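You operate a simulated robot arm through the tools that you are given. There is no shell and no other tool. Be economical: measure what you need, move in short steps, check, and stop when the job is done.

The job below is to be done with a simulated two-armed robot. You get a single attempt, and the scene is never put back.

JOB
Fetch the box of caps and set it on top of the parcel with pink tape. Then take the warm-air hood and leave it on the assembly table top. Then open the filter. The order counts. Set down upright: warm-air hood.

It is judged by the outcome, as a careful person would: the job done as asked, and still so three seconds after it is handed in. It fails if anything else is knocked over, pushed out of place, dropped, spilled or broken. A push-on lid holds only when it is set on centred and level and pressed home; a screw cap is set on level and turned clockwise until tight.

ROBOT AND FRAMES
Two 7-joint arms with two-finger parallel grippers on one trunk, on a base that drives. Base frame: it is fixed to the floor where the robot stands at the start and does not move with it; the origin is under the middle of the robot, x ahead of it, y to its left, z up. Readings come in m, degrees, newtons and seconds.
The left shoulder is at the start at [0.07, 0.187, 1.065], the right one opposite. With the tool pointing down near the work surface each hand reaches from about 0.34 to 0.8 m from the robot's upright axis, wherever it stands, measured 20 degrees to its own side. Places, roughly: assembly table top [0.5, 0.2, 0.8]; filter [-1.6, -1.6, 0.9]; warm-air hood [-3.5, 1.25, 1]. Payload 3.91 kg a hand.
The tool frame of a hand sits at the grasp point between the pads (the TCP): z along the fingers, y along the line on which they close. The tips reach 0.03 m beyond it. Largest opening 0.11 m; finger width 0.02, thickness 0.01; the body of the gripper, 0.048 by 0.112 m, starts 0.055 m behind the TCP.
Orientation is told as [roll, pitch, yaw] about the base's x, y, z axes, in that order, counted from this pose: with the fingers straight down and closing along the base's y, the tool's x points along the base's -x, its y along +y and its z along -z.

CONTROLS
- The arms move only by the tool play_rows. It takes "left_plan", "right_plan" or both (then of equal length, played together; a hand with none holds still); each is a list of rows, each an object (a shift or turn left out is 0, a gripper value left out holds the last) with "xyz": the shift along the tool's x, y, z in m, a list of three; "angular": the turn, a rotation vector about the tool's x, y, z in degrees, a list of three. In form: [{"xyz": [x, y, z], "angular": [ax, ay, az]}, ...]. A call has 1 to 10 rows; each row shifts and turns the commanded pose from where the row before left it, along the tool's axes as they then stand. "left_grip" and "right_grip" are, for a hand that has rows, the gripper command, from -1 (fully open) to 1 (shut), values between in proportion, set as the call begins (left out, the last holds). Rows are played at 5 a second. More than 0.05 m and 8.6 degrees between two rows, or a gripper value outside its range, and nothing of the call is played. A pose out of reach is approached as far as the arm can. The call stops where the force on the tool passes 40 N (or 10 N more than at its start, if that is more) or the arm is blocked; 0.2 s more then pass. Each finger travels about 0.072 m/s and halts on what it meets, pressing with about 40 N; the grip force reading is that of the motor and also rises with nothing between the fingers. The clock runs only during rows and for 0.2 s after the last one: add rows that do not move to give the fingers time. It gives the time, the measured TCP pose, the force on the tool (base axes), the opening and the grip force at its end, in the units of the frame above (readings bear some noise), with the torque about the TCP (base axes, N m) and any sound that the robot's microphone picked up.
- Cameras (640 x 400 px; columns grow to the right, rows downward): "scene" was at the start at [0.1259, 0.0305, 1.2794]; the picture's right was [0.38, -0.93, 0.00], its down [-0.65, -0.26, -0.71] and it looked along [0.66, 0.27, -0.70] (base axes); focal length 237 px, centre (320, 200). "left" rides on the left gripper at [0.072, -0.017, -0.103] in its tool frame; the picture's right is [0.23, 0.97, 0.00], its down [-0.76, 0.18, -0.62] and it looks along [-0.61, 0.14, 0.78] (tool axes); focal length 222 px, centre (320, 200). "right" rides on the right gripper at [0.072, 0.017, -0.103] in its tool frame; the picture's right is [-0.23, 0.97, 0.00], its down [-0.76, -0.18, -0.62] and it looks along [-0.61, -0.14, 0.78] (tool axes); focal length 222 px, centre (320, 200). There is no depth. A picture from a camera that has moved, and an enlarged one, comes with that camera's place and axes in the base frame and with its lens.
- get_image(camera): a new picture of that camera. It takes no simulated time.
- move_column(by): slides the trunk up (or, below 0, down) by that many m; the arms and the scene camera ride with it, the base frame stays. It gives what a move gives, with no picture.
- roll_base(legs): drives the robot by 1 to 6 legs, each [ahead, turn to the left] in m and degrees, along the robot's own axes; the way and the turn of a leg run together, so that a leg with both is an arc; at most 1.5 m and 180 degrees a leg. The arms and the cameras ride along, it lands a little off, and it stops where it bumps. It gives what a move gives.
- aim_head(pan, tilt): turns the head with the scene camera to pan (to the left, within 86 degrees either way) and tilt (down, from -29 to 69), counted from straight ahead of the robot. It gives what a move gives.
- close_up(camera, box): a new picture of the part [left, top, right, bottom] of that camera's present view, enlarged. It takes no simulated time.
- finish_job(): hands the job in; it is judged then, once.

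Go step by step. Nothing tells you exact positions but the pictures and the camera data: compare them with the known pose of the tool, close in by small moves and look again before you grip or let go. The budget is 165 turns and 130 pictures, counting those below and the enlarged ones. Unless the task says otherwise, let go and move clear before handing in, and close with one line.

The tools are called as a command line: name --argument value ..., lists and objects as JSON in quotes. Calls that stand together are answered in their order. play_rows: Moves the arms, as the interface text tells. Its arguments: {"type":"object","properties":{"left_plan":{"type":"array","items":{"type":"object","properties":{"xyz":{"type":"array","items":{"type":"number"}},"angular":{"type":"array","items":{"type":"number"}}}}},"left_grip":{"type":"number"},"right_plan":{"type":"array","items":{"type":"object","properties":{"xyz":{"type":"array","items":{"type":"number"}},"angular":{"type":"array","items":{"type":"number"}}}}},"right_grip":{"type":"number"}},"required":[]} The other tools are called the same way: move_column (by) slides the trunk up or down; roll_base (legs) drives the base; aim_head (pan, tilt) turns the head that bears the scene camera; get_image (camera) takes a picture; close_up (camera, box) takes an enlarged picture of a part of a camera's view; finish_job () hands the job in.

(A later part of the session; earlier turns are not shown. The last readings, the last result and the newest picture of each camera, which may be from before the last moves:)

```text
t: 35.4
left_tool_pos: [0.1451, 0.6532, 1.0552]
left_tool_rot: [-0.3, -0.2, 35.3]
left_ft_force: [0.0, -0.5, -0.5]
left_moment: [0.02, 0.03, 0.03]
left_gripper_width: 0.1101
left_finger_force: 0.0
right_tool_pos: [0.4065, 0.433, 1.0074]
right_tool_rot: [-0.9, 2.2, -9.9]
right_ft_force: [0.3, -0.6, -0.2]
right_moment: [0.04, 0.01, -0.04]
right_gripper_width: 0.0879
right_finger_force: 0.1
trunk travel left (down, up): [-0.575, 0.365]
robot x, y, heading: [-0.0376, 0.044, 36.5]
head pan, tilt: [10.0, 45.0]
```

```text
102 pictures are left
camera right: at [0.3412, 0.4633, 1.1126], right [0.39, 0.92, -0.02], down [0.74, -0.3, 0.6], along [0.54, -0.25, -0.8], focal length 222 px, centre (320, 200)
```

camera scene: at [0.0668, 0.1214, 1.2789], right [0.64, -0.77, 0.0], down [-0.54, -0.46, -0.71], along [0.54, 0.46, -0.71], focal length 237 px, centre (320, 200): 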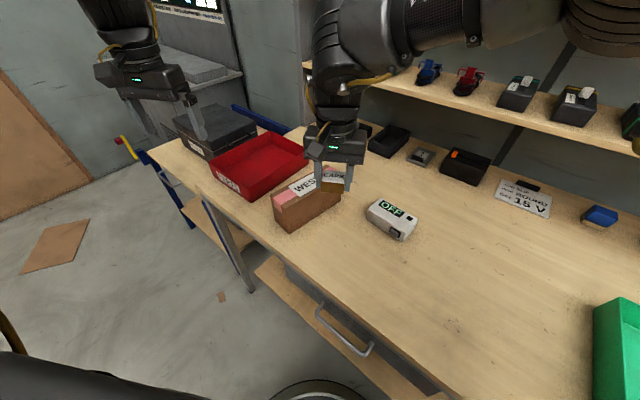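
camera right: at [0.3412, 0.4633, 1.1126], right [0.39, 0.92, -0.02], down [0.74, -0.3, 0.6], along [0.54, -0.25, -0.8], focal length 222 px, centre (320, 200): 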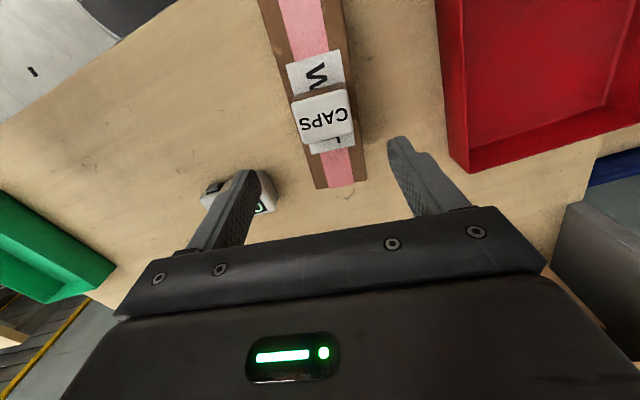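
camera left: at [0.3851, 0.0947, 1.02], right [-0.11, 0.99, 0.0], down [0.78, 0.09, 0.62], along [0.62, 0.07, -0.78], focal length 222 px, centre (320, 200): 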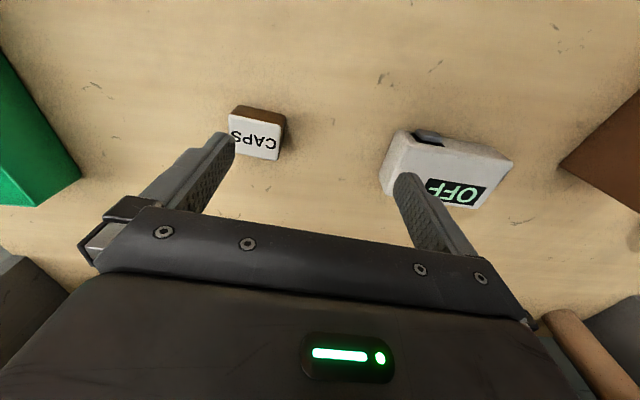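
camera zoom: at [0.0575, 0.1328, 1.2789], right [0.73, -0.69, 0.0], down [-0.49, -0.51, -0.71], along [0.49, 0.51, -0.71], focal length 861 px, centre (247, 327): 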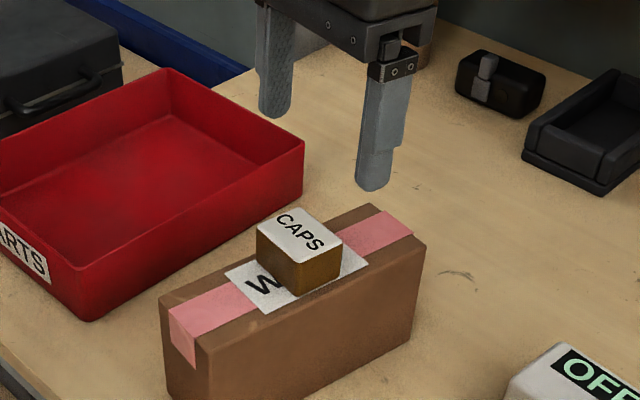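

Caps sit centred on the parcel. Next is the warm-air hood; I'll back away a little and look around for the route.

roll_base --legs '[[-0.4, 0]]'

aim_head --pan 85 --tilt 20

get_image --camera "scene"

aim_head --pan -85 --tilt 20

get_image --camera "scene"

```text
t: 37.9
left_tool_pos: [-0.1788, 0.415, 1.0534]
left_tool_rot: [-0.2, 0.0, 35.3]
left_ft_force: [-0.5, -0.3, -0.4]
left_moment: [-0.03, 0.03, 0.01]
left_gripper_width: 0.1099
left_finger_force: 0.0
right_tool_pos: [0.0835, 0.1932, 1.0183]
right_tool_rot: [0.3, 1.7, -9.8]
right_ft_force: [-0.7, -0.2, -0.3]
right_moment: [-0.03, -0.01, 0.01]
right_gripper_width: 0.0879
right_finger_force: 0.3
trunk travel left (down, up): [-0.575, 0.365]
robot x, y, heading: [-0.3635, -0.1989, 36.4]
head pan, tilt: [10.0, 45.0]
```

```text
t: 39.4
left_tool_pos: [-0.1792, 0.4151, 1.0536]
left_tool_rot: [-0.2, -0.1, 35.3]
left_ft_force: [-0.6, -0.9, 0.2]
left_moment: [0.01, 0.03, 0.04]
left_gripper_width: 0.1101
left_finger_force: 0.0
right_tool_pos: [0.0859, 0.1944, 1.0209]
right_tool_rot: [0.4, 1.8, -10.0]
right_ft_force: [0.5, 0.5, -0.2]
right_moment: [0.01, -0.01, -0.02]
right_gripper_width: 0.0878
right_finger_force: 0.1
trunk travel left (down, up): [-0.575, 0.365]
robot x, y, heading: [-0.3631, -0.1937, 36.5]
head pan, tilt: [85.0, 20.0]
```

```text
101 pictures are left
camera scene: at [-0.3709, -0.0859, 1.3175], right [0.85, 0.52, 0.0], down [0.18, -0.29, -0.94], along [-0.49, 0.8, -0.34], focal length 237 px, centre (320, 200)
```

scene: 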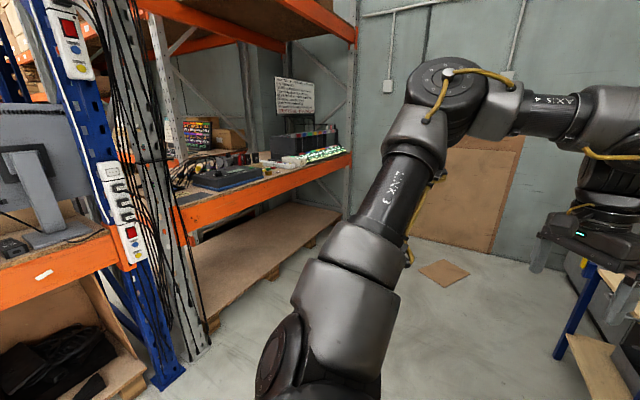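

```text
t: 41.9
left_tool_pos: [-0.1781, 0.4128, 1.056]
left_tool_rot: [-0.3, -0.1, 35.3]
left_ft_force: [0.3, -0.1, 0.0]
left_moment: [0.01, -0.02, -0.03]
left_gripper_width: 0.11
left_finger_force: 0.1
right_tool_pos: [0.084, 0.1935, 1.0209]
right_tool_rot: [0.4, 1.9, -10.1]
right_ft_force: [0.4, -0.4, -0.3]
right_moment: [0.0, 0.03, 0.03]
right_gripper_width: 0.0881
right_finger_force: 0.0
trunk travel left (down, up): [-0.575, 0.365]
robot x, y, heading: [-0.3618, -0.1941, 36.4]
head pan, tilt: [-85.0, 20.0]
```

```text
100 pictures are left
camera scene: at [-0.2608, -0.2353, 1.3176], right [-0.75, -0.66, 0.0], down [-0.23, 0.26, -0.94], along [0.62, -0.7, -0.34], focal length 237 px, centre (320, 200)
```

scene: 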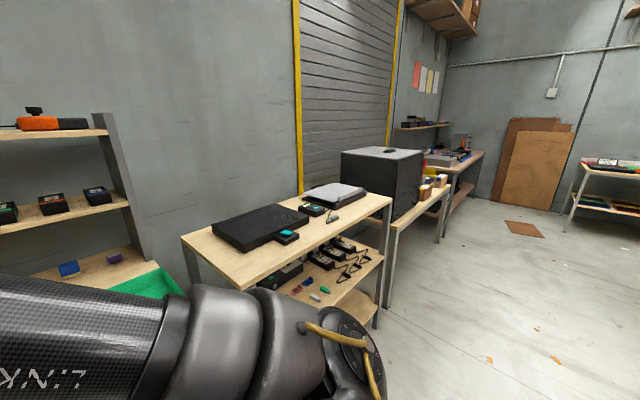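

The hood lies beyond a rack around x≈-1.6. I'll straighten the right wrist, then turn left 100° and look.

play_rows --right_plan '[{"angular": [0, 0, -7.7]}, {"angular": [0, 0, -7.7]}, {"angular": [0, 0, -7.7]}, {"angular": [0, 0, -7.7]}, {"angular": [0, 0, -7.7]}, {"angular": [0, 0, -7.7]}, {}]'

roll_base --legs '[[0, 100]]'

aim_head --pan 0 --tilt 15

get_image --camera "scene"

aim_head --pan 60 --tilt 15

get_image --camera "scene"

```text
t: 43.5
left_tool_pos: [-0.1787, 0.4141, 1.0555]
left_tool_rot: [-0.1, -0.1, 35.3]
left_ft_force: [-0.2, -0.5, 0.4]
left_moment: [-0.04, -0.01, -0.01]
left_gripper_width: 0.1101
left_finger_force: 0.0
right_tool_pos: [0.0846, 0.1939, 1.0204]
right_tool_rot: [1.5, 1.0, 36.3]
right_ft_force: [0.5, 1.0, -1.2]
right_moment: [-0.01, -0.03, 0.0]
right_gripper_width: 0.0881
right_finger_force: 0.0
trunk travel left (down, up): [-0.575, 0.365]
robot x, y, heading: [-0.3648, -0.1935, 36.3]
head pan, tilt: [-85.0, 20.0]
```

```text
t: 48.1
left_tool_pos: [-0.9942, -0.1114, 1.0551]
left_tool_rot: [-0.1, -0.2, 134.4]
left_ft_force: [0.0, 0.5, -0.5]
left_moment: [0.01, 0.02, -0.02]
left_gripper_width: 0.1099
left_finger_force: 0.0
right_tool_pos: [-0.8197, 0.1849, 1.0208]
right_tool_rot: [1.7, 0.9, 135.4]
right_ft_force: [0.1, -0.3, 0.3]
right_moment: [0.01, 0.0, 0.03]
right_gripper_width: 0.0882
right_finger_force: 0.0
trunk travel left (down, up): [-0.575, 0.365]
robot x, y, heading: [-0.3631, -0.1948, 135.4]
head pan, tilt: [-85.0, 20.0]
```

```text
t: 49.7
left_tool_pos: [-0.9938, -0.1119, 1.0542]
left_tool_rot: [-0.2, -0.1, 134.4]
left_ft_force: [0.5, -0.8, 0.4]
left_moment: [-0.02, -0.01, 0.01]
left_gripper_width: 0.11
left_finger_force: 0.1
right_tool_pos: [-0.8196, 0.1852, 1.0212]
right_tool_rot: [1.8, 1.1, 135.4]
right_ft_force: [-0.8, 0.0, 0.2]
right_moment: [0.01, 0.0, 0.01]
right_gripper_width: 0.0879
right_finger_force: 0.1
trunk travel left (down, up): [-0.575, 0.365]
robot x, y, heading: [-0.3646, -0.1944, 135.6]
head pan, tilt: [0.0, 15.0]
```

```text
99 pictures are left
camera scene: at [-0.4654, -0.0951, 1.3257], right [0.7, 0.71, 0.0], down [0.19, -0.18, -0.97], along [-0.69, 0.68, -0.26], focal length 237 px, centre (320, 200)
```

scene: 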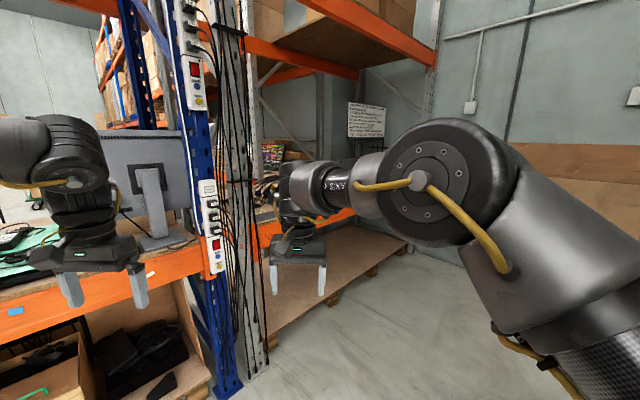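

```text
t: 51.0
left_tool_pos: [-0.9936, -0.1114, 1.0551]
left_tool_rot: [-0.3, 0.0, 134.6]
left_ft_force: [0.0, -0.6, 0.7]
left_moment: [-0.05, 0.02, 0.0]
left_gripper_width: 0.11
left_finger_force: 0.0
right_tool_pos: [-0.8191, 0.1851, 1.0208]
right_tool_rot: [1.7, 1.0, 135.4]
right_ft_force: [-0.4, -0.6, 0.5]
right_moment: [0.02, 0.01, -0.05]
right_gripper_width: 0.0883
right_finger_force: 0.0
trunk travel left (down, up): [-0.575, 0.365]
robot x, y, heading: [-0.363, -0.1988, 135.7]
head pan, tilt: [60.0, 15.0]
```

```text
98 pictures are left
camera scene: at [-0.4887, -0.1855, 1.3257], right [-0.27, 0.96, 0.0], down [0.25, 0.07, -0.97], along [-0.93, -0.26, -0.26], focal length 237 px, centre (320, 200)
```

scene: 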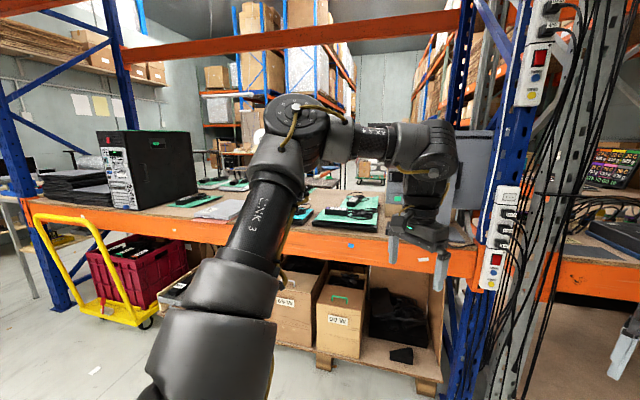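

Rack bays stretch along x≈-1.6; I need a passage around. I'll turn further left to look south-west.

roll_base --legs '[[0, 90]]'

aim_head --pan 0 --tilt 12

get_image --camera "scene"

aim_head --pan 50 --tilt 12

get_image --camera "scene"

```text
t: 55.3
left_tool_pos: [-0.4249, -0.8308, 1.0558]
left_tool_rot: [-0.2, -0.1, -133.5]
left_ft_force: [0.2, 0.7, -0.6]
left_moment: [-0.01, -0.02, 0.0]
left_gripper_width: 0.1101
left_finger_force: 0.0
right_tool_pos: [-0.727, -0.6653, 1.0221]
right_tool_rot: [1.8, 1.0, -132.4]
right_ft_force: [0.1, 0.1, 0.0]
right_moment: [-0.02, -0.02, -0.03]
right_gripper_width: 0.0877
right_finger_force: 0.2
trunk travel left (down, up): [-0.575, 0.365]
robot x, y, heading: [-0.3621, -0.1972, -132.7]
head pan, tilt: [60.0, 15.0]
```

```text
t: 56.6
left_tool_pos: [-0.4242, -0.8306, 1.055]
left_tool_rot: [-0.2, -0.1, -133.4]
left_ft_force: [0.5, -0.1, 0.4]
left_moment: [0.02, 0.0, -0.02]
left_gripper_width: 0.11
left_finger_force: 0.0
right_tool_pos: [-0.727, -0.6659, 1.0216]
right_tool_rot: [1.8, 0.9, -132.5]
right_ft_force: [-0.3, -0.6, 0.2]
right_moment: [-0.02, 0.03, -0.03]
right_gripper_width: 0.088
right_finger_force: 0.0
trunk travel left (down, up): [-0.575, 0.365]
robot x, y, heading: [-0.3621, -0.1948, -132.2]
head pan, tilt: [0.0, 12.0]
```

```text
97 pictures are left
camera scene: at [-0.4591, -0.3017, 1.3306], right [-0.74, 0.67, 0.0], down [0.14, 0.15, -0.98], along [-0.66, -0.72, -0.21], focal length 237 px, centre (320, 200)
```

scene: 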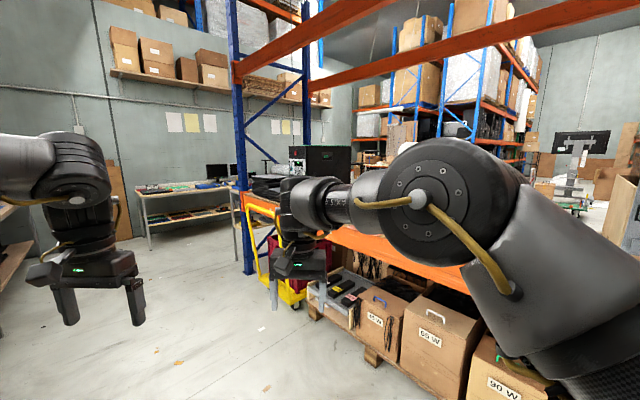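

```text
t: 57.8
left_tool_pos: [-0.425, -0.8302, 1.0549]
left_tool_rot: [-0.2, -0.1, -133.4]
left_ft_force: [0.2, -0.3, 0.6]
left_moment: [0.0, 0.0, 0.03]
left_gripper_width: 0.11
left_finger_force: 0.1
right_tool_pos: [-0.7278, -0.6645, 1.0212]
right_tool_rot: [1.8, 1.0, -132.5]
right_ft_force: [-0.3, -0.4, 0.5]
right_moment: [0.0, -0.01, -0.02]
right_gripper_width: 0.0879
right_finger_force: 0.0
trunk travel left (down, up): [-0.575, 0.365]
robot x, y, heading: [-0.3606, -0.1953, -132.2]
head pan, tilt: [50.0, 12.0]
```

```text
96 pictures are left
camera scene: at [-0.384, -0.3251, 1.3306], right [-0.99, -0.13, 0.0], down [-0.03, 0.21, -0.98], along [0.13, -0.97, -0.21], focal length 237 px, centre (320, 200)
```

scene: 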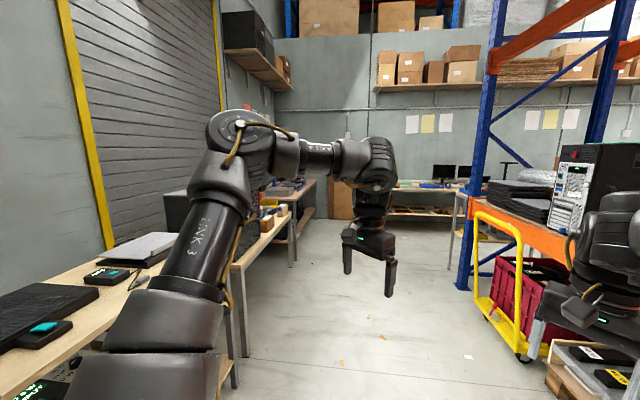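

The filter should be on the rack's long bay. I'll drive south down the corridor to see the way round to the hood.

roll_base --legs '[[0, 36], [1.5, 0]]'

aim_head --pan -30 --tilt 12

get_image --camera "scene"

aim_head --pan -82 --tilt 15

get_image --camera "scene"

```text
t: 67.0
left_tool_pos: [-0.2005, -2.2463, 1.0552]
left_tool_rot: [-0.1, 0.0, -96.9]
left_ft_force: [0.0, 0.5, -0.3]
left_moment: [0.05, 0.0, -0.03]
left_gripper_width: 0.1099
left_finger_force: 0.0
right_tool_pos: [-0.5408, -2.2943, 1.0213]
right_tool_rot: [1.8, 1.0, -96.0]
right_ft_force: [0.8, 0.2, -0.3]
right_moment: [0.02, -0.02, -0.02]
right_gripper_width: 0.0881
right_finger_force: 0.0
trunk travel left (down, up): [-0.575, 0.365]
robot x, y, heading: [-0.5257, -1.6999, -95.8]
head pan, tilt: [50.0, 12.0]
```

```text
t: 68.5
left_tool_pos: [-0.1993, -2.2462, 1.0546]
left_tool_rot: [-0.2, 0.0, -96.8]
left_ft_force: [0.0, -0.1, 0.0]
left_moment: [0.04, -0.01, -0.03]
left_gripper_width: 0.1098
left_finger_force: 0.1
right_tool_pos: [-0.5405, -2.2936, 1.0204]
right_tool_rot: [1.7, 1.0, -96.0]
right_ft_force: [0.7, 0.8, 0.4]
right_moment: [-0.02, 0.05, 0.02]
right_gripper_width: 0.0879
right_finger_force: 0.1
trunk travel left (down, up): [-0.575, 0.365]
robot x, y, heading: [-0.5263, -1.6987, -95.9]
head pan, tilt: [-30.0, 12.0]
```

```text
95 pictures are left
camera scene: at [-0.5875, -1.825, 1.3306], right [-0.81, 0.58, 0.0], down [0.12, 0.17, -0.98], along [-0.57, -0.79, -0.21], focal length 237 px, centre (320, 200)
```

scene: 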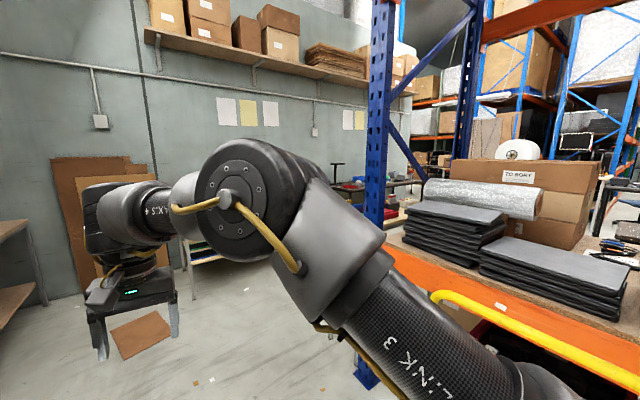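

```text
t: 69.7
left_tool_pos: [-0.1999, -2.2457, 1.0556]
left_tool_rot: [-0.3, -0.1, -96.9]
left_ft_force: [-0.8, 0.7, 0.2]
left_moment: [-0.01, -0.01, 0.02]
left_gripper_width: 0.1098
left_finger_force: 0.0
right_tool_pos: [-0.5407, -2.2949, 1.0216]
right_tool_rot: [1.8, 1.0, -96.0]
right_ft_force: [0.4, 0.1, -0.5]
right_moment: [-0.01, -0.04, -0.01]
right_gripper_width: 0.0882
right_finger_force: 0.1
trunk travel left (down, up): [-0.575, 0.365]
robot x, y, heading: [-0.5298, -1.6997, -95.8]
head pan, tilt: [-82.0, 15.0]
```

```text
94 pictures are left
camera scene: at [-0.6263, -1.753, 1.3258], right [-0.04, 1.0, 0.0], down [0.26, 0.01, -0.97], along [-0.97, -0.04, -0.26], focal length 237 px, centre (320, 200)
```

scene: 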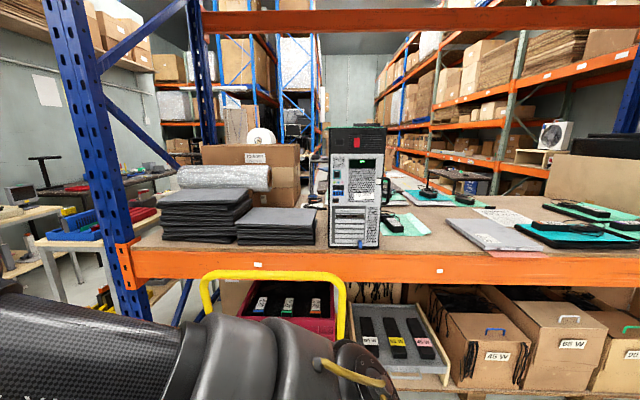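

There is a PC-tower-like thing near (-1.6,-1.6), and something white with a fan far back right, maybe the hood. Zooming.

close_up --camera "scene" --box '[500, 90, 640, 220]'

close_up --camera "scene" --box '[240, 100, 480, 280]'

close_up --camera "scene" --box '[0, 60, 260, 320]'

```text
3.08 times, centred on (570, 155) of scene
camera zoom: at [-0.6263, -1.753, 1.3258], right [-0.04, 1.0, 0.0], down [0.26, 0.01, -0.97], along [-0.97, -0.04, -0.26], focal length 728 px, centre (-449, 338)
```

zoom: 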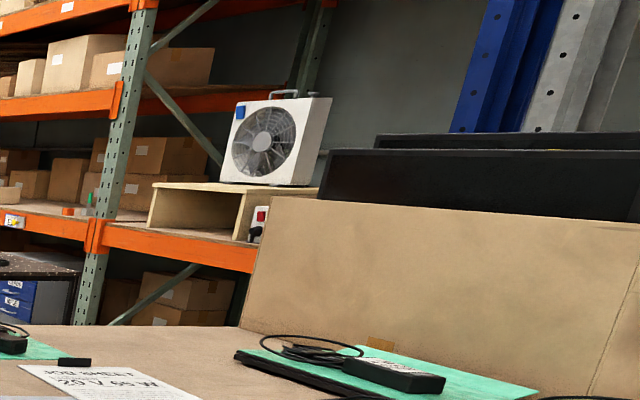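

```text
2.22 times, centred on (360, 190) of scene
camera zoom: at [-0.6263, -1.753, 1.3258], right [-0.04, 1.0, 0.0], down [0.26, 0.01, -0.97], along [-0.97, -0.04, -0.26], focal length 526 px, centre (231, 222)
```

zoom: 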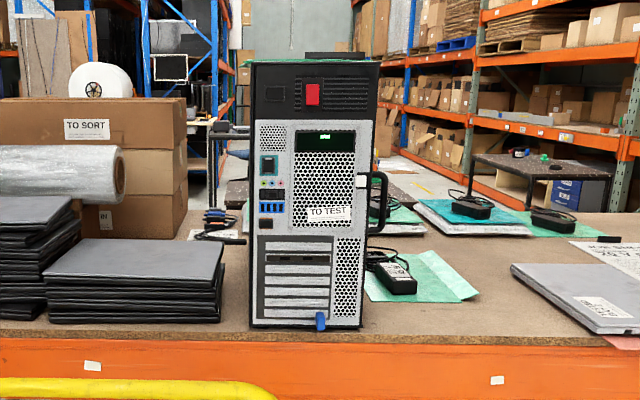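

```text
1.54 times, centred on (130, 190) of scene
camera zoom: at [-0.6263, -1.753, 1.3258], right [-0.04, 1.0, 0.0], down [0.26, 0.01, -0.97], along [-0.97, -0.04, -0.26], focal length 364 px, centre (612, 215)
```

zoom: 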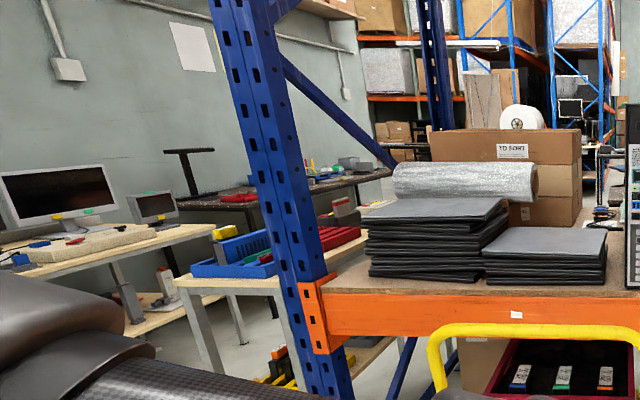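

The white fan unit may be the hood or not; I need to get around the rack's south end. Drive on toward (-0.9,-3.15) and look west.

roll_base --legs '[[0, -7], [1.45, 0], [0, -50]]'

aim_head --pan -20 --tilt 15

get_image --camera "scene"

aim_head --pan 15 --tilt 25

get_image --camera "scene"

```text
t: 79.7
left_tool_pos: [-1.1241, -3.6809, 1.0542]
left_tool_rot: [-0.1, -0.1, -153.7]
left_ft_force: [0.2, 0.3, 0.0]
left_moment: [0.0, -0.01, -0.02]
left_gripper_width: 0.11
left_finger_force: 0.0
right_tool_pos: [-1.3513, -3.4217, 1.0201]
right_tool_rot: [1.8, 1.1, -152.8]
right_ft_force: [0.3, -0.5, -0.2]
right_moment: [0.02, -0.03, 0.0]
right_gripper_width: 0.0878
right_finger_force: 0.0
trunk travel left (down, up): [-0.575, 0.365]
robot x, y, heading: [-0.8446, -3.1099, -152.5]
head pan, tilt: [-82.0, 15.0]
```

```text
t: 81.0
left_tool_pos: [-1.1237, -3.6822, 1.0549]
left_tool_rot: [-0.3, -0.2, -153.7]
left_ft_force: [0.1, -0.9, -0.3]
left_moment: [0.03, -0.01, 0.05]
left_gripper_width: 0.1099
left_finger_force: 0.0
right_tool_pos: [-1.3524, -3.4206, 1.0205]
right_tool_rot: [1.7, 1.0, -152.8]
right_ft_force: [0.1, 0.7, 0.7]
right_moment: [0.02, -0.01, 0.0]
right_gripper_width: 0.0881
right_finger_force: 0.2
trunk travel left (down, up): [-0.575, 0.365]
robot x, y, heading: [-0.8512, -3.1056, -152.6]
head pan, tilt: [-20.0, 15.0]
```

```text
90 pictures are left
camera scene: at [-0.9836, -3.1426, 1.3257], right [-0.13, 0.99, 0.0], down [0.26, 0.03, -0.97], along [-0.96, -0.12, -0.26], focal length 237 px, centre (320, 200)
```

scene: 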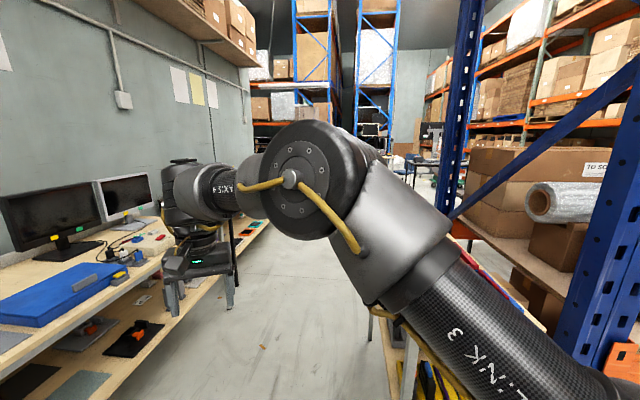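

```text
t: 82.1
left_tool_pos: [-1.1239, -3.6822, 1.0541]
left_tool_rot: [-0.2, -0.1, -153.6]
left_ft_force: [0.2, 0.3, 0.0]
left_moment: [0.01, -0.01, 0.01]
left_gripper_width: 0.1101
left_finger_force: 0.1
right_tool_pos: [-1.3517, -3.4221, 1.0206]
right_tool_rot: [1.6, 1.1, -152.9]
right_ft_force: [0.1, -0.5, -0.1]
right_moment: [-0.01, 0.0, -0.01]
right_gripper_width: 0.0879
right_finger_force: 0.1
trunk travel left (down, up): [-0.575, 0.365]
robot x, y, heading: [-0.8448, -3.1088, -152.7]
head pan, tilt: [15.0, 25.0]
```

```text
89 pictures are left
camera scene: at [-0.9591, -3.1927, 1.3095], right [-0.67, 0.74, 0.0], down [0.31, 0.28, -0.91], along [-0.67, -0.61, -0.42], focal length 237 px, centre (320, 200)
```

scene: 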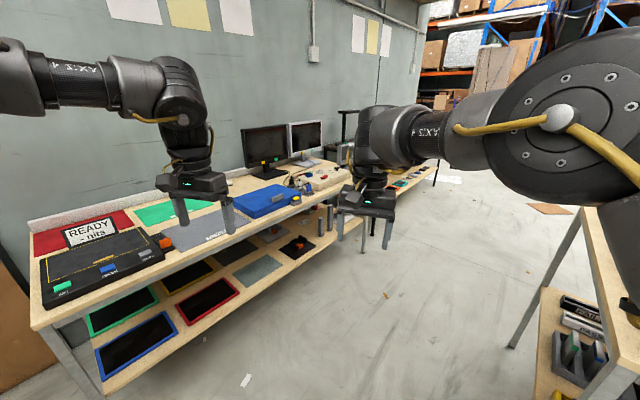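

There's an east–west corridor at about y≈-3.55 between the desks and the table. Drive through it west.

roll_base --legs '[[0.9, 0], [0, -27.4], [1.4, 0]]'

aim_head --pan -55 --tilt 12

get_image --camera "scene"

aim_head --pan 0 --tilt 20

get_image --camera "scene"

```text
t: 94.8
left_tool_pos: [-3.5462, -3.9598, 1.0566]
left_tool_rot: [-0.2, -0.2, -179.4]
left_ft_force: [-0.2, -0.4, 0.1]
left_moment: [0.0, 0.01, -0.01]
left_gripper_width: 0.1099
left_finger_force: 0.0
right_tool_pos: [-3.6373, -3.6274, 1.0203]
right_tool_rot: [1.7, 1.1, -178.6]
right_ft_force: [0.7, 0.6, -0.1]
right_moment: [-0.02, -0.02, -0.02]
right_gripper_width: 0.0879
right_finger_force: 0.0
trunk travel left (down, up): [-0.575, 0.365]
robot x, y, heading: [-3.046, -3.5627, -178.5]
head pan, tilt: [15.0, 25.0]
```

```text
t: 96.2
left_tool_pos: [-3.5463, -3.9596, 1.0555]
left_tool_rot: [-0.3, -0.1, -179.3]
left_ft_force: [-0.8, -0.3, 0.4]
left_moment: [-0.05, 0.05, 0.03]
left_gripper_width: 0.11
left_finger_force: 0.1
right_tool_pos: [-3.6376, -3.627, 1.0204]
right_tool_rot: [1.7, 1.1, -178.6]
right_ft_force: [0.0, 0.1, 0.1]
right_moment: [0.02, -0.03, -0.02]
right_gripper_width: 0.0881
right_finger_force: 0.0
trunk travel left (down, up): [-0.575, 0.365]
robot x, y, heading: [-3.0475, -3.5601, -178.5]
head pan, tilt: [-55.0, 12.0]
```

```text
88 pictures are left
camera scene: at [-3.1525, -3.4908, 1.3306], right [0.8, 0.6, 0.0], down [0.12, -0.17, -0.98], along [-0.58, 0.78, -0.21], focal length 237 px, centre (320, 200)
```

scene: 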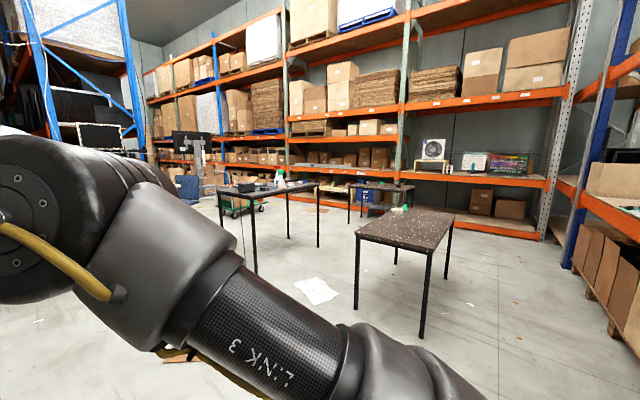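

```text
t: 97.4
left_tool_pos: [-3.5447, -3.9599, 1.0556]
left_tool_rot: [-0.2, 0.0, -179.4]
left_ft_force: [0.3, 0.0, 0.0]
left_moment: [0.01, -0.01, -0.03]
left_gripper_width: 0.1098
left_finger_force: 0.1
right_tool_pos: [-3.6371, -3.6284, 1.0204]
right_tool_rot: [1.7, 1.1, -178.5]
right_ft_force: [-0.8, 0.5, 0.1]
right_moment: [-0.02, -0.01, 0.01]
right_gripper_width: 0.088
right_finger_force: 0.1
trunk travel left (down, up): [-0.575, 0.365]
robot x, y, heading: [-3.0441, -3.5656, -178.5]
head pan, tilt: [0.0, 20.0]
```

```text
87 pictures are left
camera scene: at [-3.1899, -3.5682, 1.3176], right [-0.03, 1.0, 0.0], down [0.34, 0.01, -0.94], along [-0.94, -0.03, -0.34], focal length 237 px, centre (320, 200)
```

scene: 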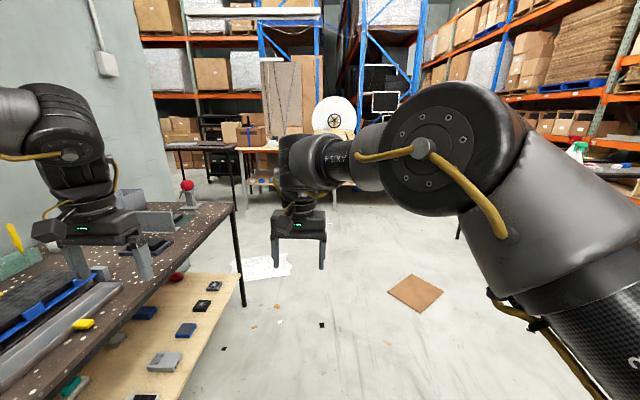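

Now I can see across to the far shelf. Zoom on the area where the hood should be.

aim_head --pan -75 --tilt 12

close_up --camera "scene" --box '[270, 110, 450, 220]'

get_image --camera "scene"

```text
t: 98.9
left_tool_pos: [-3.5474, -3.9604, 1.0559]
left_tool_rot: [-0.2, -0.1, -179.4]
left_ft_force: [-0.2, -0.4, -0.5]
left_moment: [0.02, 0.02, -0.01]
left_gripper_width: 0.1102
left_finger_force: 0.0
right_tool_pos: [-3.6376, -3.6275, 1.0204]
right_tool_rot: [1.7, 1.1, -178.5]
right_ft_force: [0.3, 0.7, -0.6]
right_moment: [0.01, -0.02, 0.02]
right_gripper_width: 0.0882
right_finger_force: 0.0
trunk travel left (down, up): [-0.575, 0.365]
robot x, y, heading: [-3.0477, -3.5649, -178.4]
head pan, tilt: [-75.0, 12.0]
```

```text
3.56 times, centred on (360, 165) of scene
camera zoom: at [-3.1236, -3.4763, 1.3306], right [0.96, 0.29, 0.0], down [0.06, -0.2, -0.98], along [-0.28, 0.94, -0.21], focal length 842 px, centre (178, 324)
```

zoom: 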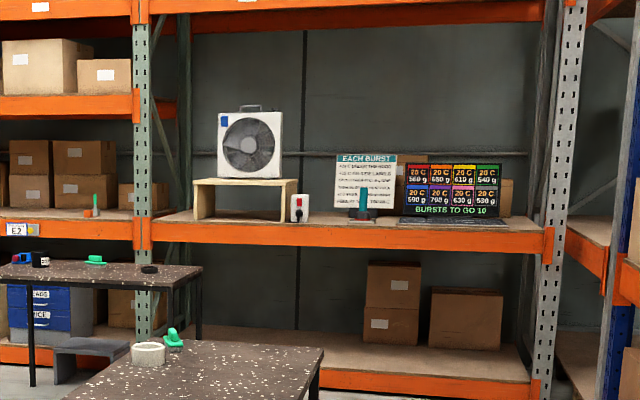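

```text
85 pictures are left
camera scene: at [-3.1236, -3.4763, 1.3306], right [0.96, 0.29, 0.0], down [0.06, -0.2, -0.98], along [-0.28, 0.94, -0.21], focal length 237 px, centre (320, 200)
```

scene: 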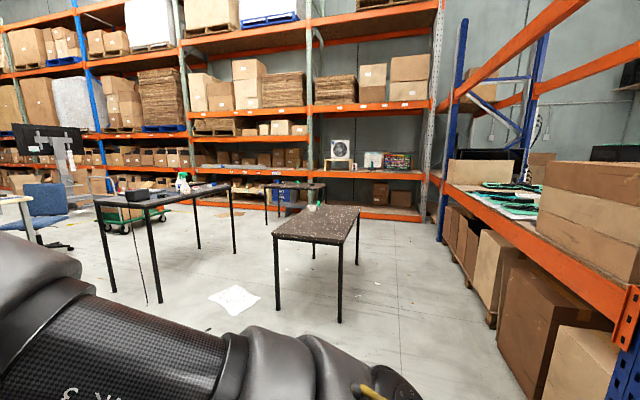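

There is a burst station with a fan-like unit on the far shelf. I'll drive north along x≈-2.9 to get there.

roll_base --legs '[[0, -95.2], [1.2, 0]]'

aim_head --pan 0 --tilt 20

get_image --camera "scene"

```text
t: 108.9
left_tool_pos: [-3.322, -1.86, 1.0546]
left_tool_rot: [-0.4, 0.0, 85.9]
left_ft_force: [-0.7, -0.2, 0.2]
left_moment: [0.01, -0.02, -0.03]
left_gripper_width: 0.1099
left_finger_force: 0.1
right_tool_pos: [-2.9831, -1.7969, 1.021]
right_tool_rot: [1.6, 1.0, 86.7]
right_ft_force: [-0.6, -0.2, 0.5]
right_moment: [0.0, -0.06, -0.01]
right_gripper_width: 0.0879
right_finger_force: 0.1
trunk travel left (down, up): [-0.575, 0.365]
robot x, y, heading: [-2.9665, -2.3925, 86.7]
head pan, tilt: [-75.0, 12.0]
```

```text
t: 110.4
left_tool_pos: [-3.3224, -1.8626, 1.0553]
left_tool_rot: [-0.3, -0.1, 85.8]
left_ft_force: [0.2, 0.7, 0.2]
left_moment: [-0.03, 0.03, -0.01]
left_gripper_width: 0.1101
left_finger_force: 0.0
right_tool_pos: [-2.9824, -1.7978, 1.0209]
right_tool_rot: [1.7, 1.1, 86.7]
right_ft_force: [0.3, 0.6, -0.1]
right_moment: [-0.02, 0.01, 0.04]
right_gripper_width: 0.0881
right_finger_force: 0.1
trunk travel left (down, up): [-0.575, 0.365]
robot x, y, heading: [-2.9693, -2.3907, 87.0]
head pan, tilt: [0.0, 20.0]
```

```text
84 pictures are left
camera scene: at [-2.9609, -2.2484, 1.3176], right [1.0, -0.05, 0.0], down [-0.02, -0.34, -0.94], along [0.05, 0.94, -0.34], focal length 237 px, centre (320, 200)
```

scene: 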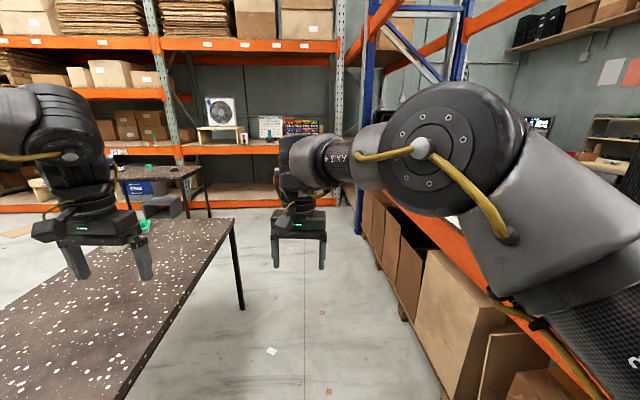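

roll_base --legs '[[1.5, 0], [0, 12], [0.95, 0], [0, -9]]'

aim_head --pan 15 --tilt 20

get_image --camera "scene"

```text
t: 123.8
left_tool_pos: [-3.4307, 0.5411, 1.0543]
left_tool_rot: [-0.2, 0.0, 89.4]
left_ft_force: [-0.7, -0.5, 0.2]
left_moment: [0.0, 0.02, 0.02]
left_gripper_width: 0.11
left_finger_force: 0.1
right_tool_pos: [-3.0961, 0.6255, 1.02]
right_tool_rot: [1.7, 1.2, 90.1]
right_ft_force: [0.5, 0.2, 0.2]
right_moment: [-0.03, 0.03, -0.01]
right_gripper_width: 0.0881
right_finger_force: 0.0
trunk travel left (down, up): [-0.575, 0.365]
robot x, y, heading: [-3.0476, 0.0342, 90.2]
head pan, tilt: [0.0, 20.0]
```

```text
t: 124.5
left_tool_pos: [-3.431, 0.5402, 1.0542]
left_tool_rot: [-0.3, -0.1, 89.4]
left_ft_force: [0.1, 0.4, 0.2]
left_moment: [-0.01, 0.01, 0.0]
left_gripper_width: 0.11
left_finger_force: 0.1
right_tool_pos: [-3.0965, 0.6255, 1.0202]
right_tool_rot: [1.6, 1.2, 90.1]
right_ft_force: [-0.3, -0.8, 0.8]
right_moment: [-0.02, 0.01, -0.04]
right_gripper_width: 0.0879
right_finger_force: 0.1
trunk travel left (down, up): [-0.575, 0.365]
robot x, y, heading: [-3.0428, 0.0344, 90.3]
head pan, tilt: [15.0, 20.0]
```

```text
83 pictures are left
camera scene: at [-3.0714, 0.1731, 1.3176], right [0.96, 0.26, 0.0], down [0.09, -0.33, -0.94], along [-0.25, 0.91, -0.34], focal length 237 px, centre (320, 200)
```

scene: 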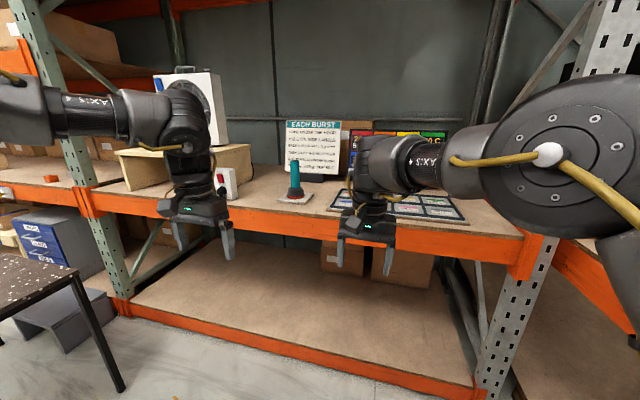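

close_up --camera "scene" --box '[190, 110, 360, 220]'

close_up --camera "scene" --box '[110, 60, 240, 210]'

```text
3.64 times, centred on (275, 165) of scene
camera zoom: at [-3.0714, 0.1731, 1.3176], right [0.96, 0.26, 0.0], down [0.09, -0.33, -0.94], along [-0.25, 0.91, -0.34], focal length 861 px, centre (484, 327)
```

zoom: 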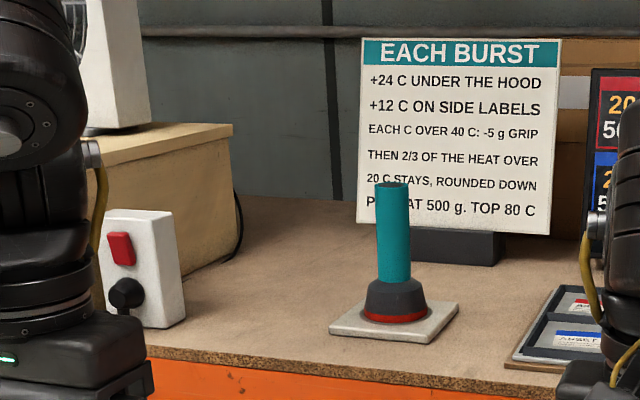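

```text
2.67 times, centred on (175, 135) of scene
camera zoom: at [-3.0714, 0.1731, 1.3176], right [0.96, 0.26, 0.0], down [0.09, -0.33, -0.94], along [-0.25, 0.91, -0.34], focal length 631 px, centre (707, 373)
```

zoom: 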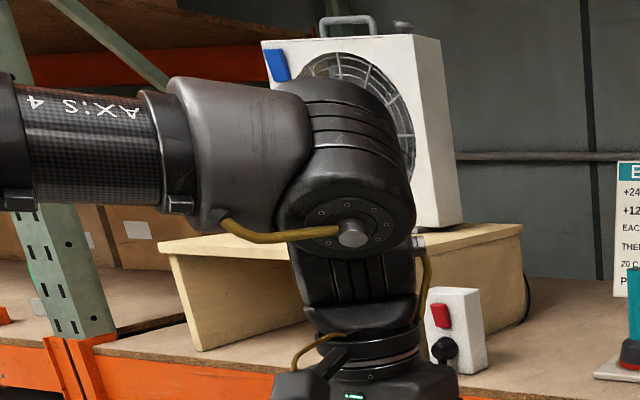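

The teal-handled hood stands on a pad at about (-3.51, 1.29), its handle top near z 1.10. The left hand is already lined up, so I'll raise the trunk and drive forward.

move_column --by 0.28

roll_base --legs '[[0, 6], [0.6, 0], [0, -6]]'

get_image --camera "left"

aim_head --pan 25 --tilt 45

get_image --camera "scene"

```text
t: 127.3
left_tool_pos: [-3.4311, 0.5412, 1.3349]
left_tool_rot: [-0.2, -0.1, 89.3]
left_ft_force: [-0.3, 0.2, -0.1]
left_moment: [0.03, 0.01, -0.02]
left_gripper_width: 0.1099
left_finger_force: 0.1
right_tool_pos: [-3.0966, 0.6257, 1.2988]
right_tool_rot: [1.6, 1.3, 90.1]
right_ft_force: [0.3, -0.5, 0.3]
right_moment: [-0.04, 0.0, 0.03]
right_gripper_width: 0.088
right_finger_force: 0.0
trunk travel left (down, up): [-0.855, 0.085]
robot x, y, heading: [-3.0459, 0.0325, 90.5]
head pan, tilt: [15.0, 20.0]
```

```text
t: 131.8
left_tool_pos: [-3.5144, 1.1248, 1.3348]
left_tool_rot: [-0.5, -0.3, 90.1]
left_ft_force: [-0.4, -0.3, 0.1]
left_moment: [0.01, -0.01, 0.01]
left_gripper_width: 0.1101
left_finger_force: 0.1
right_tool_pos: [-3.181, 1.2146, 1.3001]
right_tool_rot: [1.4, 1.1, 91.0]
right_ft_force: [-0.9, -0.7, 0.0]
right_moment: [0.02, -0.04, -0.03]
right_gripper_width: 0.0879
right_finger_force: 0.1
trunk travel left (down, up): [-0.855, 0.085]
robot x, y, heading: [-3.1181, 0.6229, 91.6]
head pan, tilt: [15.0, 20.0]
```

```text
80 pictures are left
camera left: at [-3.4976, 1.0542, 1.4406], right [-0.97, -0.23, -0.01], down [-0.19, 0.76, 0.62], along [-0.14, 0.61, -0.78], focal length 222 px, centre (320, 200)
```

left: 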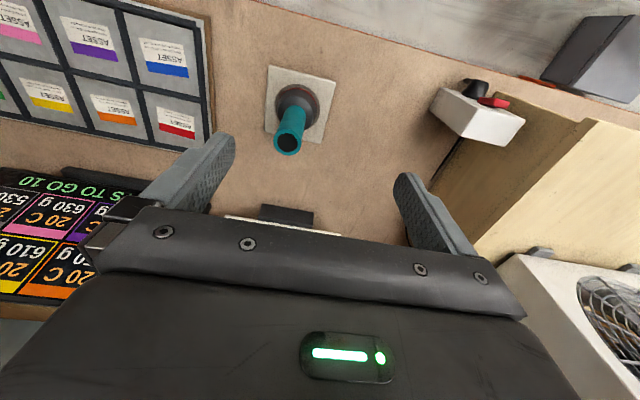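

```text
t: 132.7
left_tool_pos: [-3.5086, 1.1295, 1.3349]
left_tool_rot: [-0.2, -0.1, 90.2]
left_ft_force: [-0.3, 0.5, 0.4]
left_moment: [0.01, 0.03, -0.03]
left_gripper_width: 0.1102
left_finger_force: 0.0
right_tool_pos: [-3.1754, 1.2189, 1.3001]
right_tool_rot: [1.7, 1.3, 91.0]
right_ft_force: [0.0, 0.0, 0.0]
right_moment: [-0.04, 0.02, -0.02]
right_gripper_width: 0.0883
right_finger_force: 0.0
trunk travel left (down, up): [-0.855, 0.085]
robot x, y, heading: [-3.1129, 0.6282, 91.4]
head pan, tilt: [25.0, 45.0]
```

```text
79 pictures are left
camera scene: at [-3.1525, 0.7511, 1.5589], right [0.9, 0.44, 0.0], down [0.31, -0.63, -0.71], along [-0.31, 0.63, -0.71], focal length 237 px, centre (320, 200)
```

scene: 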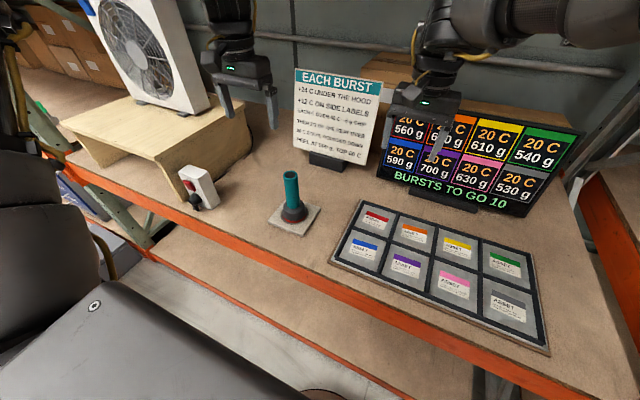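

Hood handle top estimated at (-3.481, 1.214, 1.108). Position the left hand above it and come down part way.

play_rows --left_plan '[{"xyz": [-0.029, -0.01, 0.0]}, {"xyz": [-0.029, -0.01, 0.02]}, {"xyz": [-0.029, -0.01, 0.03]}, {"xyz": [0, 0, 0.03]}, {"xyz": [0, 0, 0.03]}, {"xyz": [0, 0, 0.03]}, {}]'

get_image --camera "left"

close_up --camera "scene" --box '[200, 100, 380, 240]'

```text
t: 134.3
left_tool_pos: [-3.4892, 1.1904, 1.1802]
left_tool_rot: [-0.3, -0.1, 90.2]
left_ft_force: [0.2, 0.7, 1.0]
left_moment: [-0.03, -0.05, 0.01]
left_gripper_width: 0.11
left_finger_force: 0.1
left hand out of reach, approached as far as the arm can: row 1, 2, 3
right_tool_pos: [-3.1755, 1.2173, 1.2982]
right_tool_rot: [1.7, 1.1, 91.0]
right_ft_force: [0.3, 0.2, 0.7]
right_moment: [-0.01, -0.02, 0.02]
right_gripper_width: 0.0879
right_finger_force: 0.1
trunk travel left (down, up): [-0.855, 0.085]
robot x, y, heading: [-3.1186, 0.6278, 91.3]
head pan, tilt: [25.0, 45.0]
```

```text
78 pictures are left
camera left: at [-3.4711, 1.1192, 1.286], right [-0.97, -0.23, -0.01], down [-0.18, 0.76, 0.62], along [-0.14, 0.61, -0.78], focal length 222 px, centre (320, 200)
```

left: 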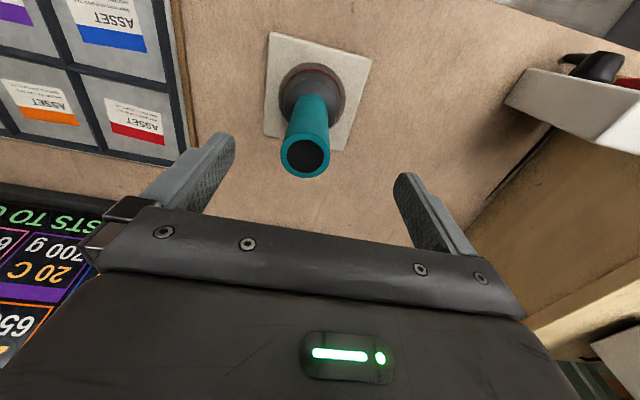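

```text
2.86 times, centred on (290, 170) of scene
camera zoom: at [-3.1541, 0.7499, 1.5589], right [0.9, 0.44, 0.0], down [0.31, -0.63, -0.71], along [-0.31, 0.63, -0.71], focal length 676 px, centre (406, 286)
```

zoom: 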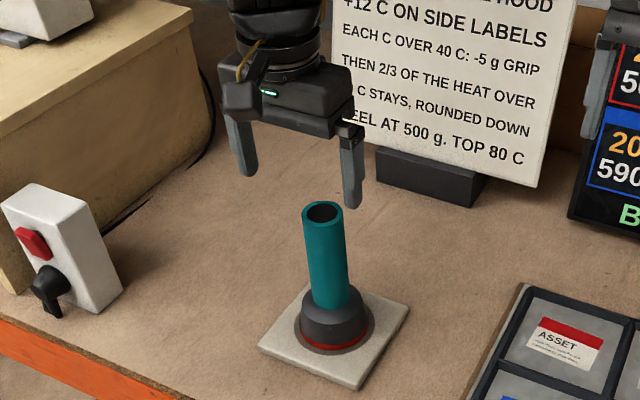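

play_rows --left_plan '[{"xyz": [-0.021, -0.011, 0.0]}, {}, {}]'

get_image --camera "left"

```text
t: 135.1
left_tool_pos: [-3.476, 1.2102, 1.1819]
left_tool_rot: [-0.3, -0.2, 90.2]
left_ft_force: [0.5, 0.8, 0.3]
left_moment: [-0.01, 0.02, 0.0]
left_gripper_width: 0.1099
left_finger_force: 0.1
right_tool_pos: [-3.1766, 1.2159, 1.2999]
right_tool_rot: [1.6, 1.1, 91.0]
right_ft_force: [-0.4, -0.4, -0.4]
right_moment: [-0.01, 0.03, -0.01]
right_gripper_width: 0.088
right_finger_force: 0.1
trunk travel left (down, up): [-0.855, 0.085]
robot x, y, heading: [-3.1198, 0.6273, 91.1]
head pan, tilt: [25.0, 45.0]
```

```text
76 pictures are left
camera left: at [-3.46, 1.1396, 1.2873], right [-0.97, -0.23, -0.01], down [-0.18, 0.76, 0.62], along [-0.14, 0.61, -0.78], focal length 222 px, centre (320, 200)
```

left: 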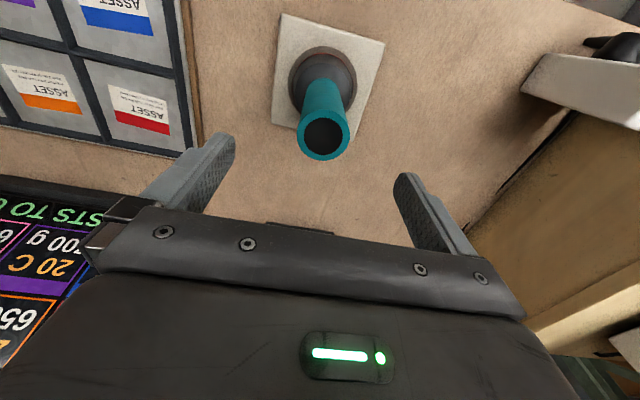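

Centred. Descend to the handle.

play_rows --left_plan '[{"xyz": [0, 0.003, 0.03]}, {"xyz": [0, 0, 0.03]}, {"xyz": [0, 0, 0.03]}, {"xyz": [0, 0, 0.027]}, {}]'

get_image --camera "left"

close_up --camera "scene" --box '[200, 100, 380, 240]'

```text
t: 136.3
left_tool_pos: [-3.4889, 1.195, 1.0746]
left_tool_rot: [-0.5, -0.3, 90.1]
left_ft_force: [0.5, -0.4, 0.1]
left_moment: [0.04, 0.03, -0.01]
left_gripper_width: 0.1098
left_finger_force: 0.0
left hand out of reach, approached as far as the arm can: row 3, 4
right_tool_pos: [-3.1765, 1.2187, 1.2983]
right_tool_rot: [1.7, 1.1, 91.0]
right_ft_force: [-0.9, -0.4, -0.4]
right_moment: [0.0, 0.01, 0.01]
right_gripper_width: 0.0881
right_finger_force: 0.0
trunk travel left (down, up): [-0.855, 0.085]
robot x, y, heading: [-3.1187, 0.6287, 91.3]
head pan, tilt: [25.0, 45.0]
```

```text
75 pictures are left
camera left: at [-3.4713, 1.1225, 1.1808], right [-0.97, -0.23, -0.01], down [-0.19, 0.76, 0.63], along [-0.14, 0.61, -0.78], focal length 222 px, centre (320, 200)
```

left: 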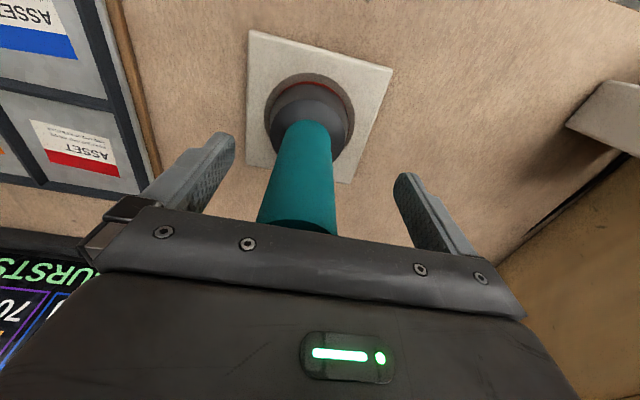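

```text
2.86 times, centred on (290, 170) of scene
camera zoom: at [-3.1542, 0.7502, 1.5589], right [0.9, 0.44, 0.0], down [0.31, -0.63, -0.71], along [-0.31, 0.63, -0.71], focal length 676 px, centre (406, 286)
```

zoom: 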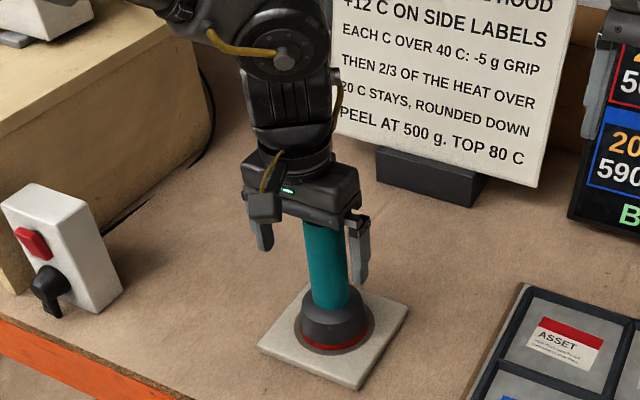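

Reach limit again; nudge the base forward 3 cm (the handle stays between the fingers).

roll_base --legs '[[0.035, 0]]'

play_rows --left_plan '[{"xyz": [0.006, -0.009, 0.0]}, {"xyz": [0.006, 0, 0.007]}, {}]'

get_image --camera "left"

```text
t: 137.1
left_tool_pos: [-3.4895, 1.222, 1.0804]
left_tool_rot: [-0.4, -0.7, 90.2]
left_ft_force: [-0.2, -0.2, 0.5]
left_moment: [0.01, -0.03, 0.02]
left_gripper_width: 0.11
left_finger_force: 0.1
right_tool_pos: [-3.1786, 1.2446, 1.3067]
right_tool_rot: [2.0, 0.5, 91.2]
right_ft_force: [0.2, -0.4, 1.3]
right_moment: [0.03, -0.02, 0.03]
right_gripper_width: 0.0878
right_finger_force: 0.1
trunk travel left (down, up): [-0.855, 0.085]
robot x, y, heading: [-3.1173, 0.6639, 91.2]
head pan, tilt: [25.0, 45.0]
```

```text
t: 137.9
left_tool_pos: [-3.4806, 1.2114, 1.0717]
left_tool_rot: [-0.5, -0.6, 90.2]
left_ft_force: [-0.1, -0.7, -0.2]
left_moment: [0.01, 0.01, 0.03]
left_gripper_width: 0.1098
left_finger_force: 0.1
right_tool_pos: [-3.1782, 1.2467, 1.3065]
right_tool_rot: [2.0, 0.7, 91.0]
right_ft_force: [0.1, -0.3, 0.7]
right_moment: [0.0, 0.03, 0.02]
right_gripper_width: 0.0881
right_finger_force: 0.1
trunk travel left (down, up): [-0.855, 0.085]
robot x, y, heading: [-3.1166, 0.6627, 91.3]
head pan, tilt: [25.0, 45.0]
```

```text
73 pictures are left
camera left: at [-3.4635, 1.1393, 1.1767], right [-0.97, -0.23, -0.01], down [-0.19, 0.75, 0.63], along [-0.14, 0.61, -0.78], focal length 222 px, centre (320, 200)
```

left: 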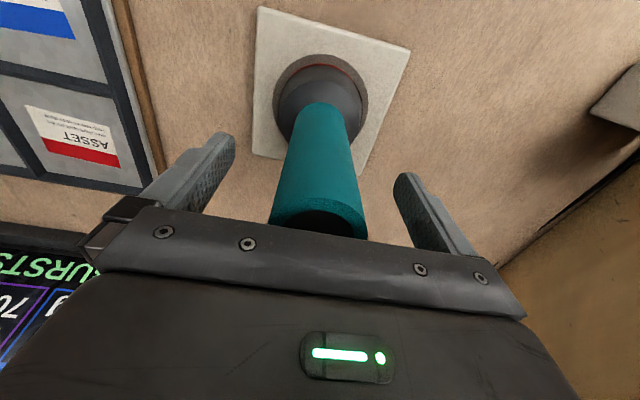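

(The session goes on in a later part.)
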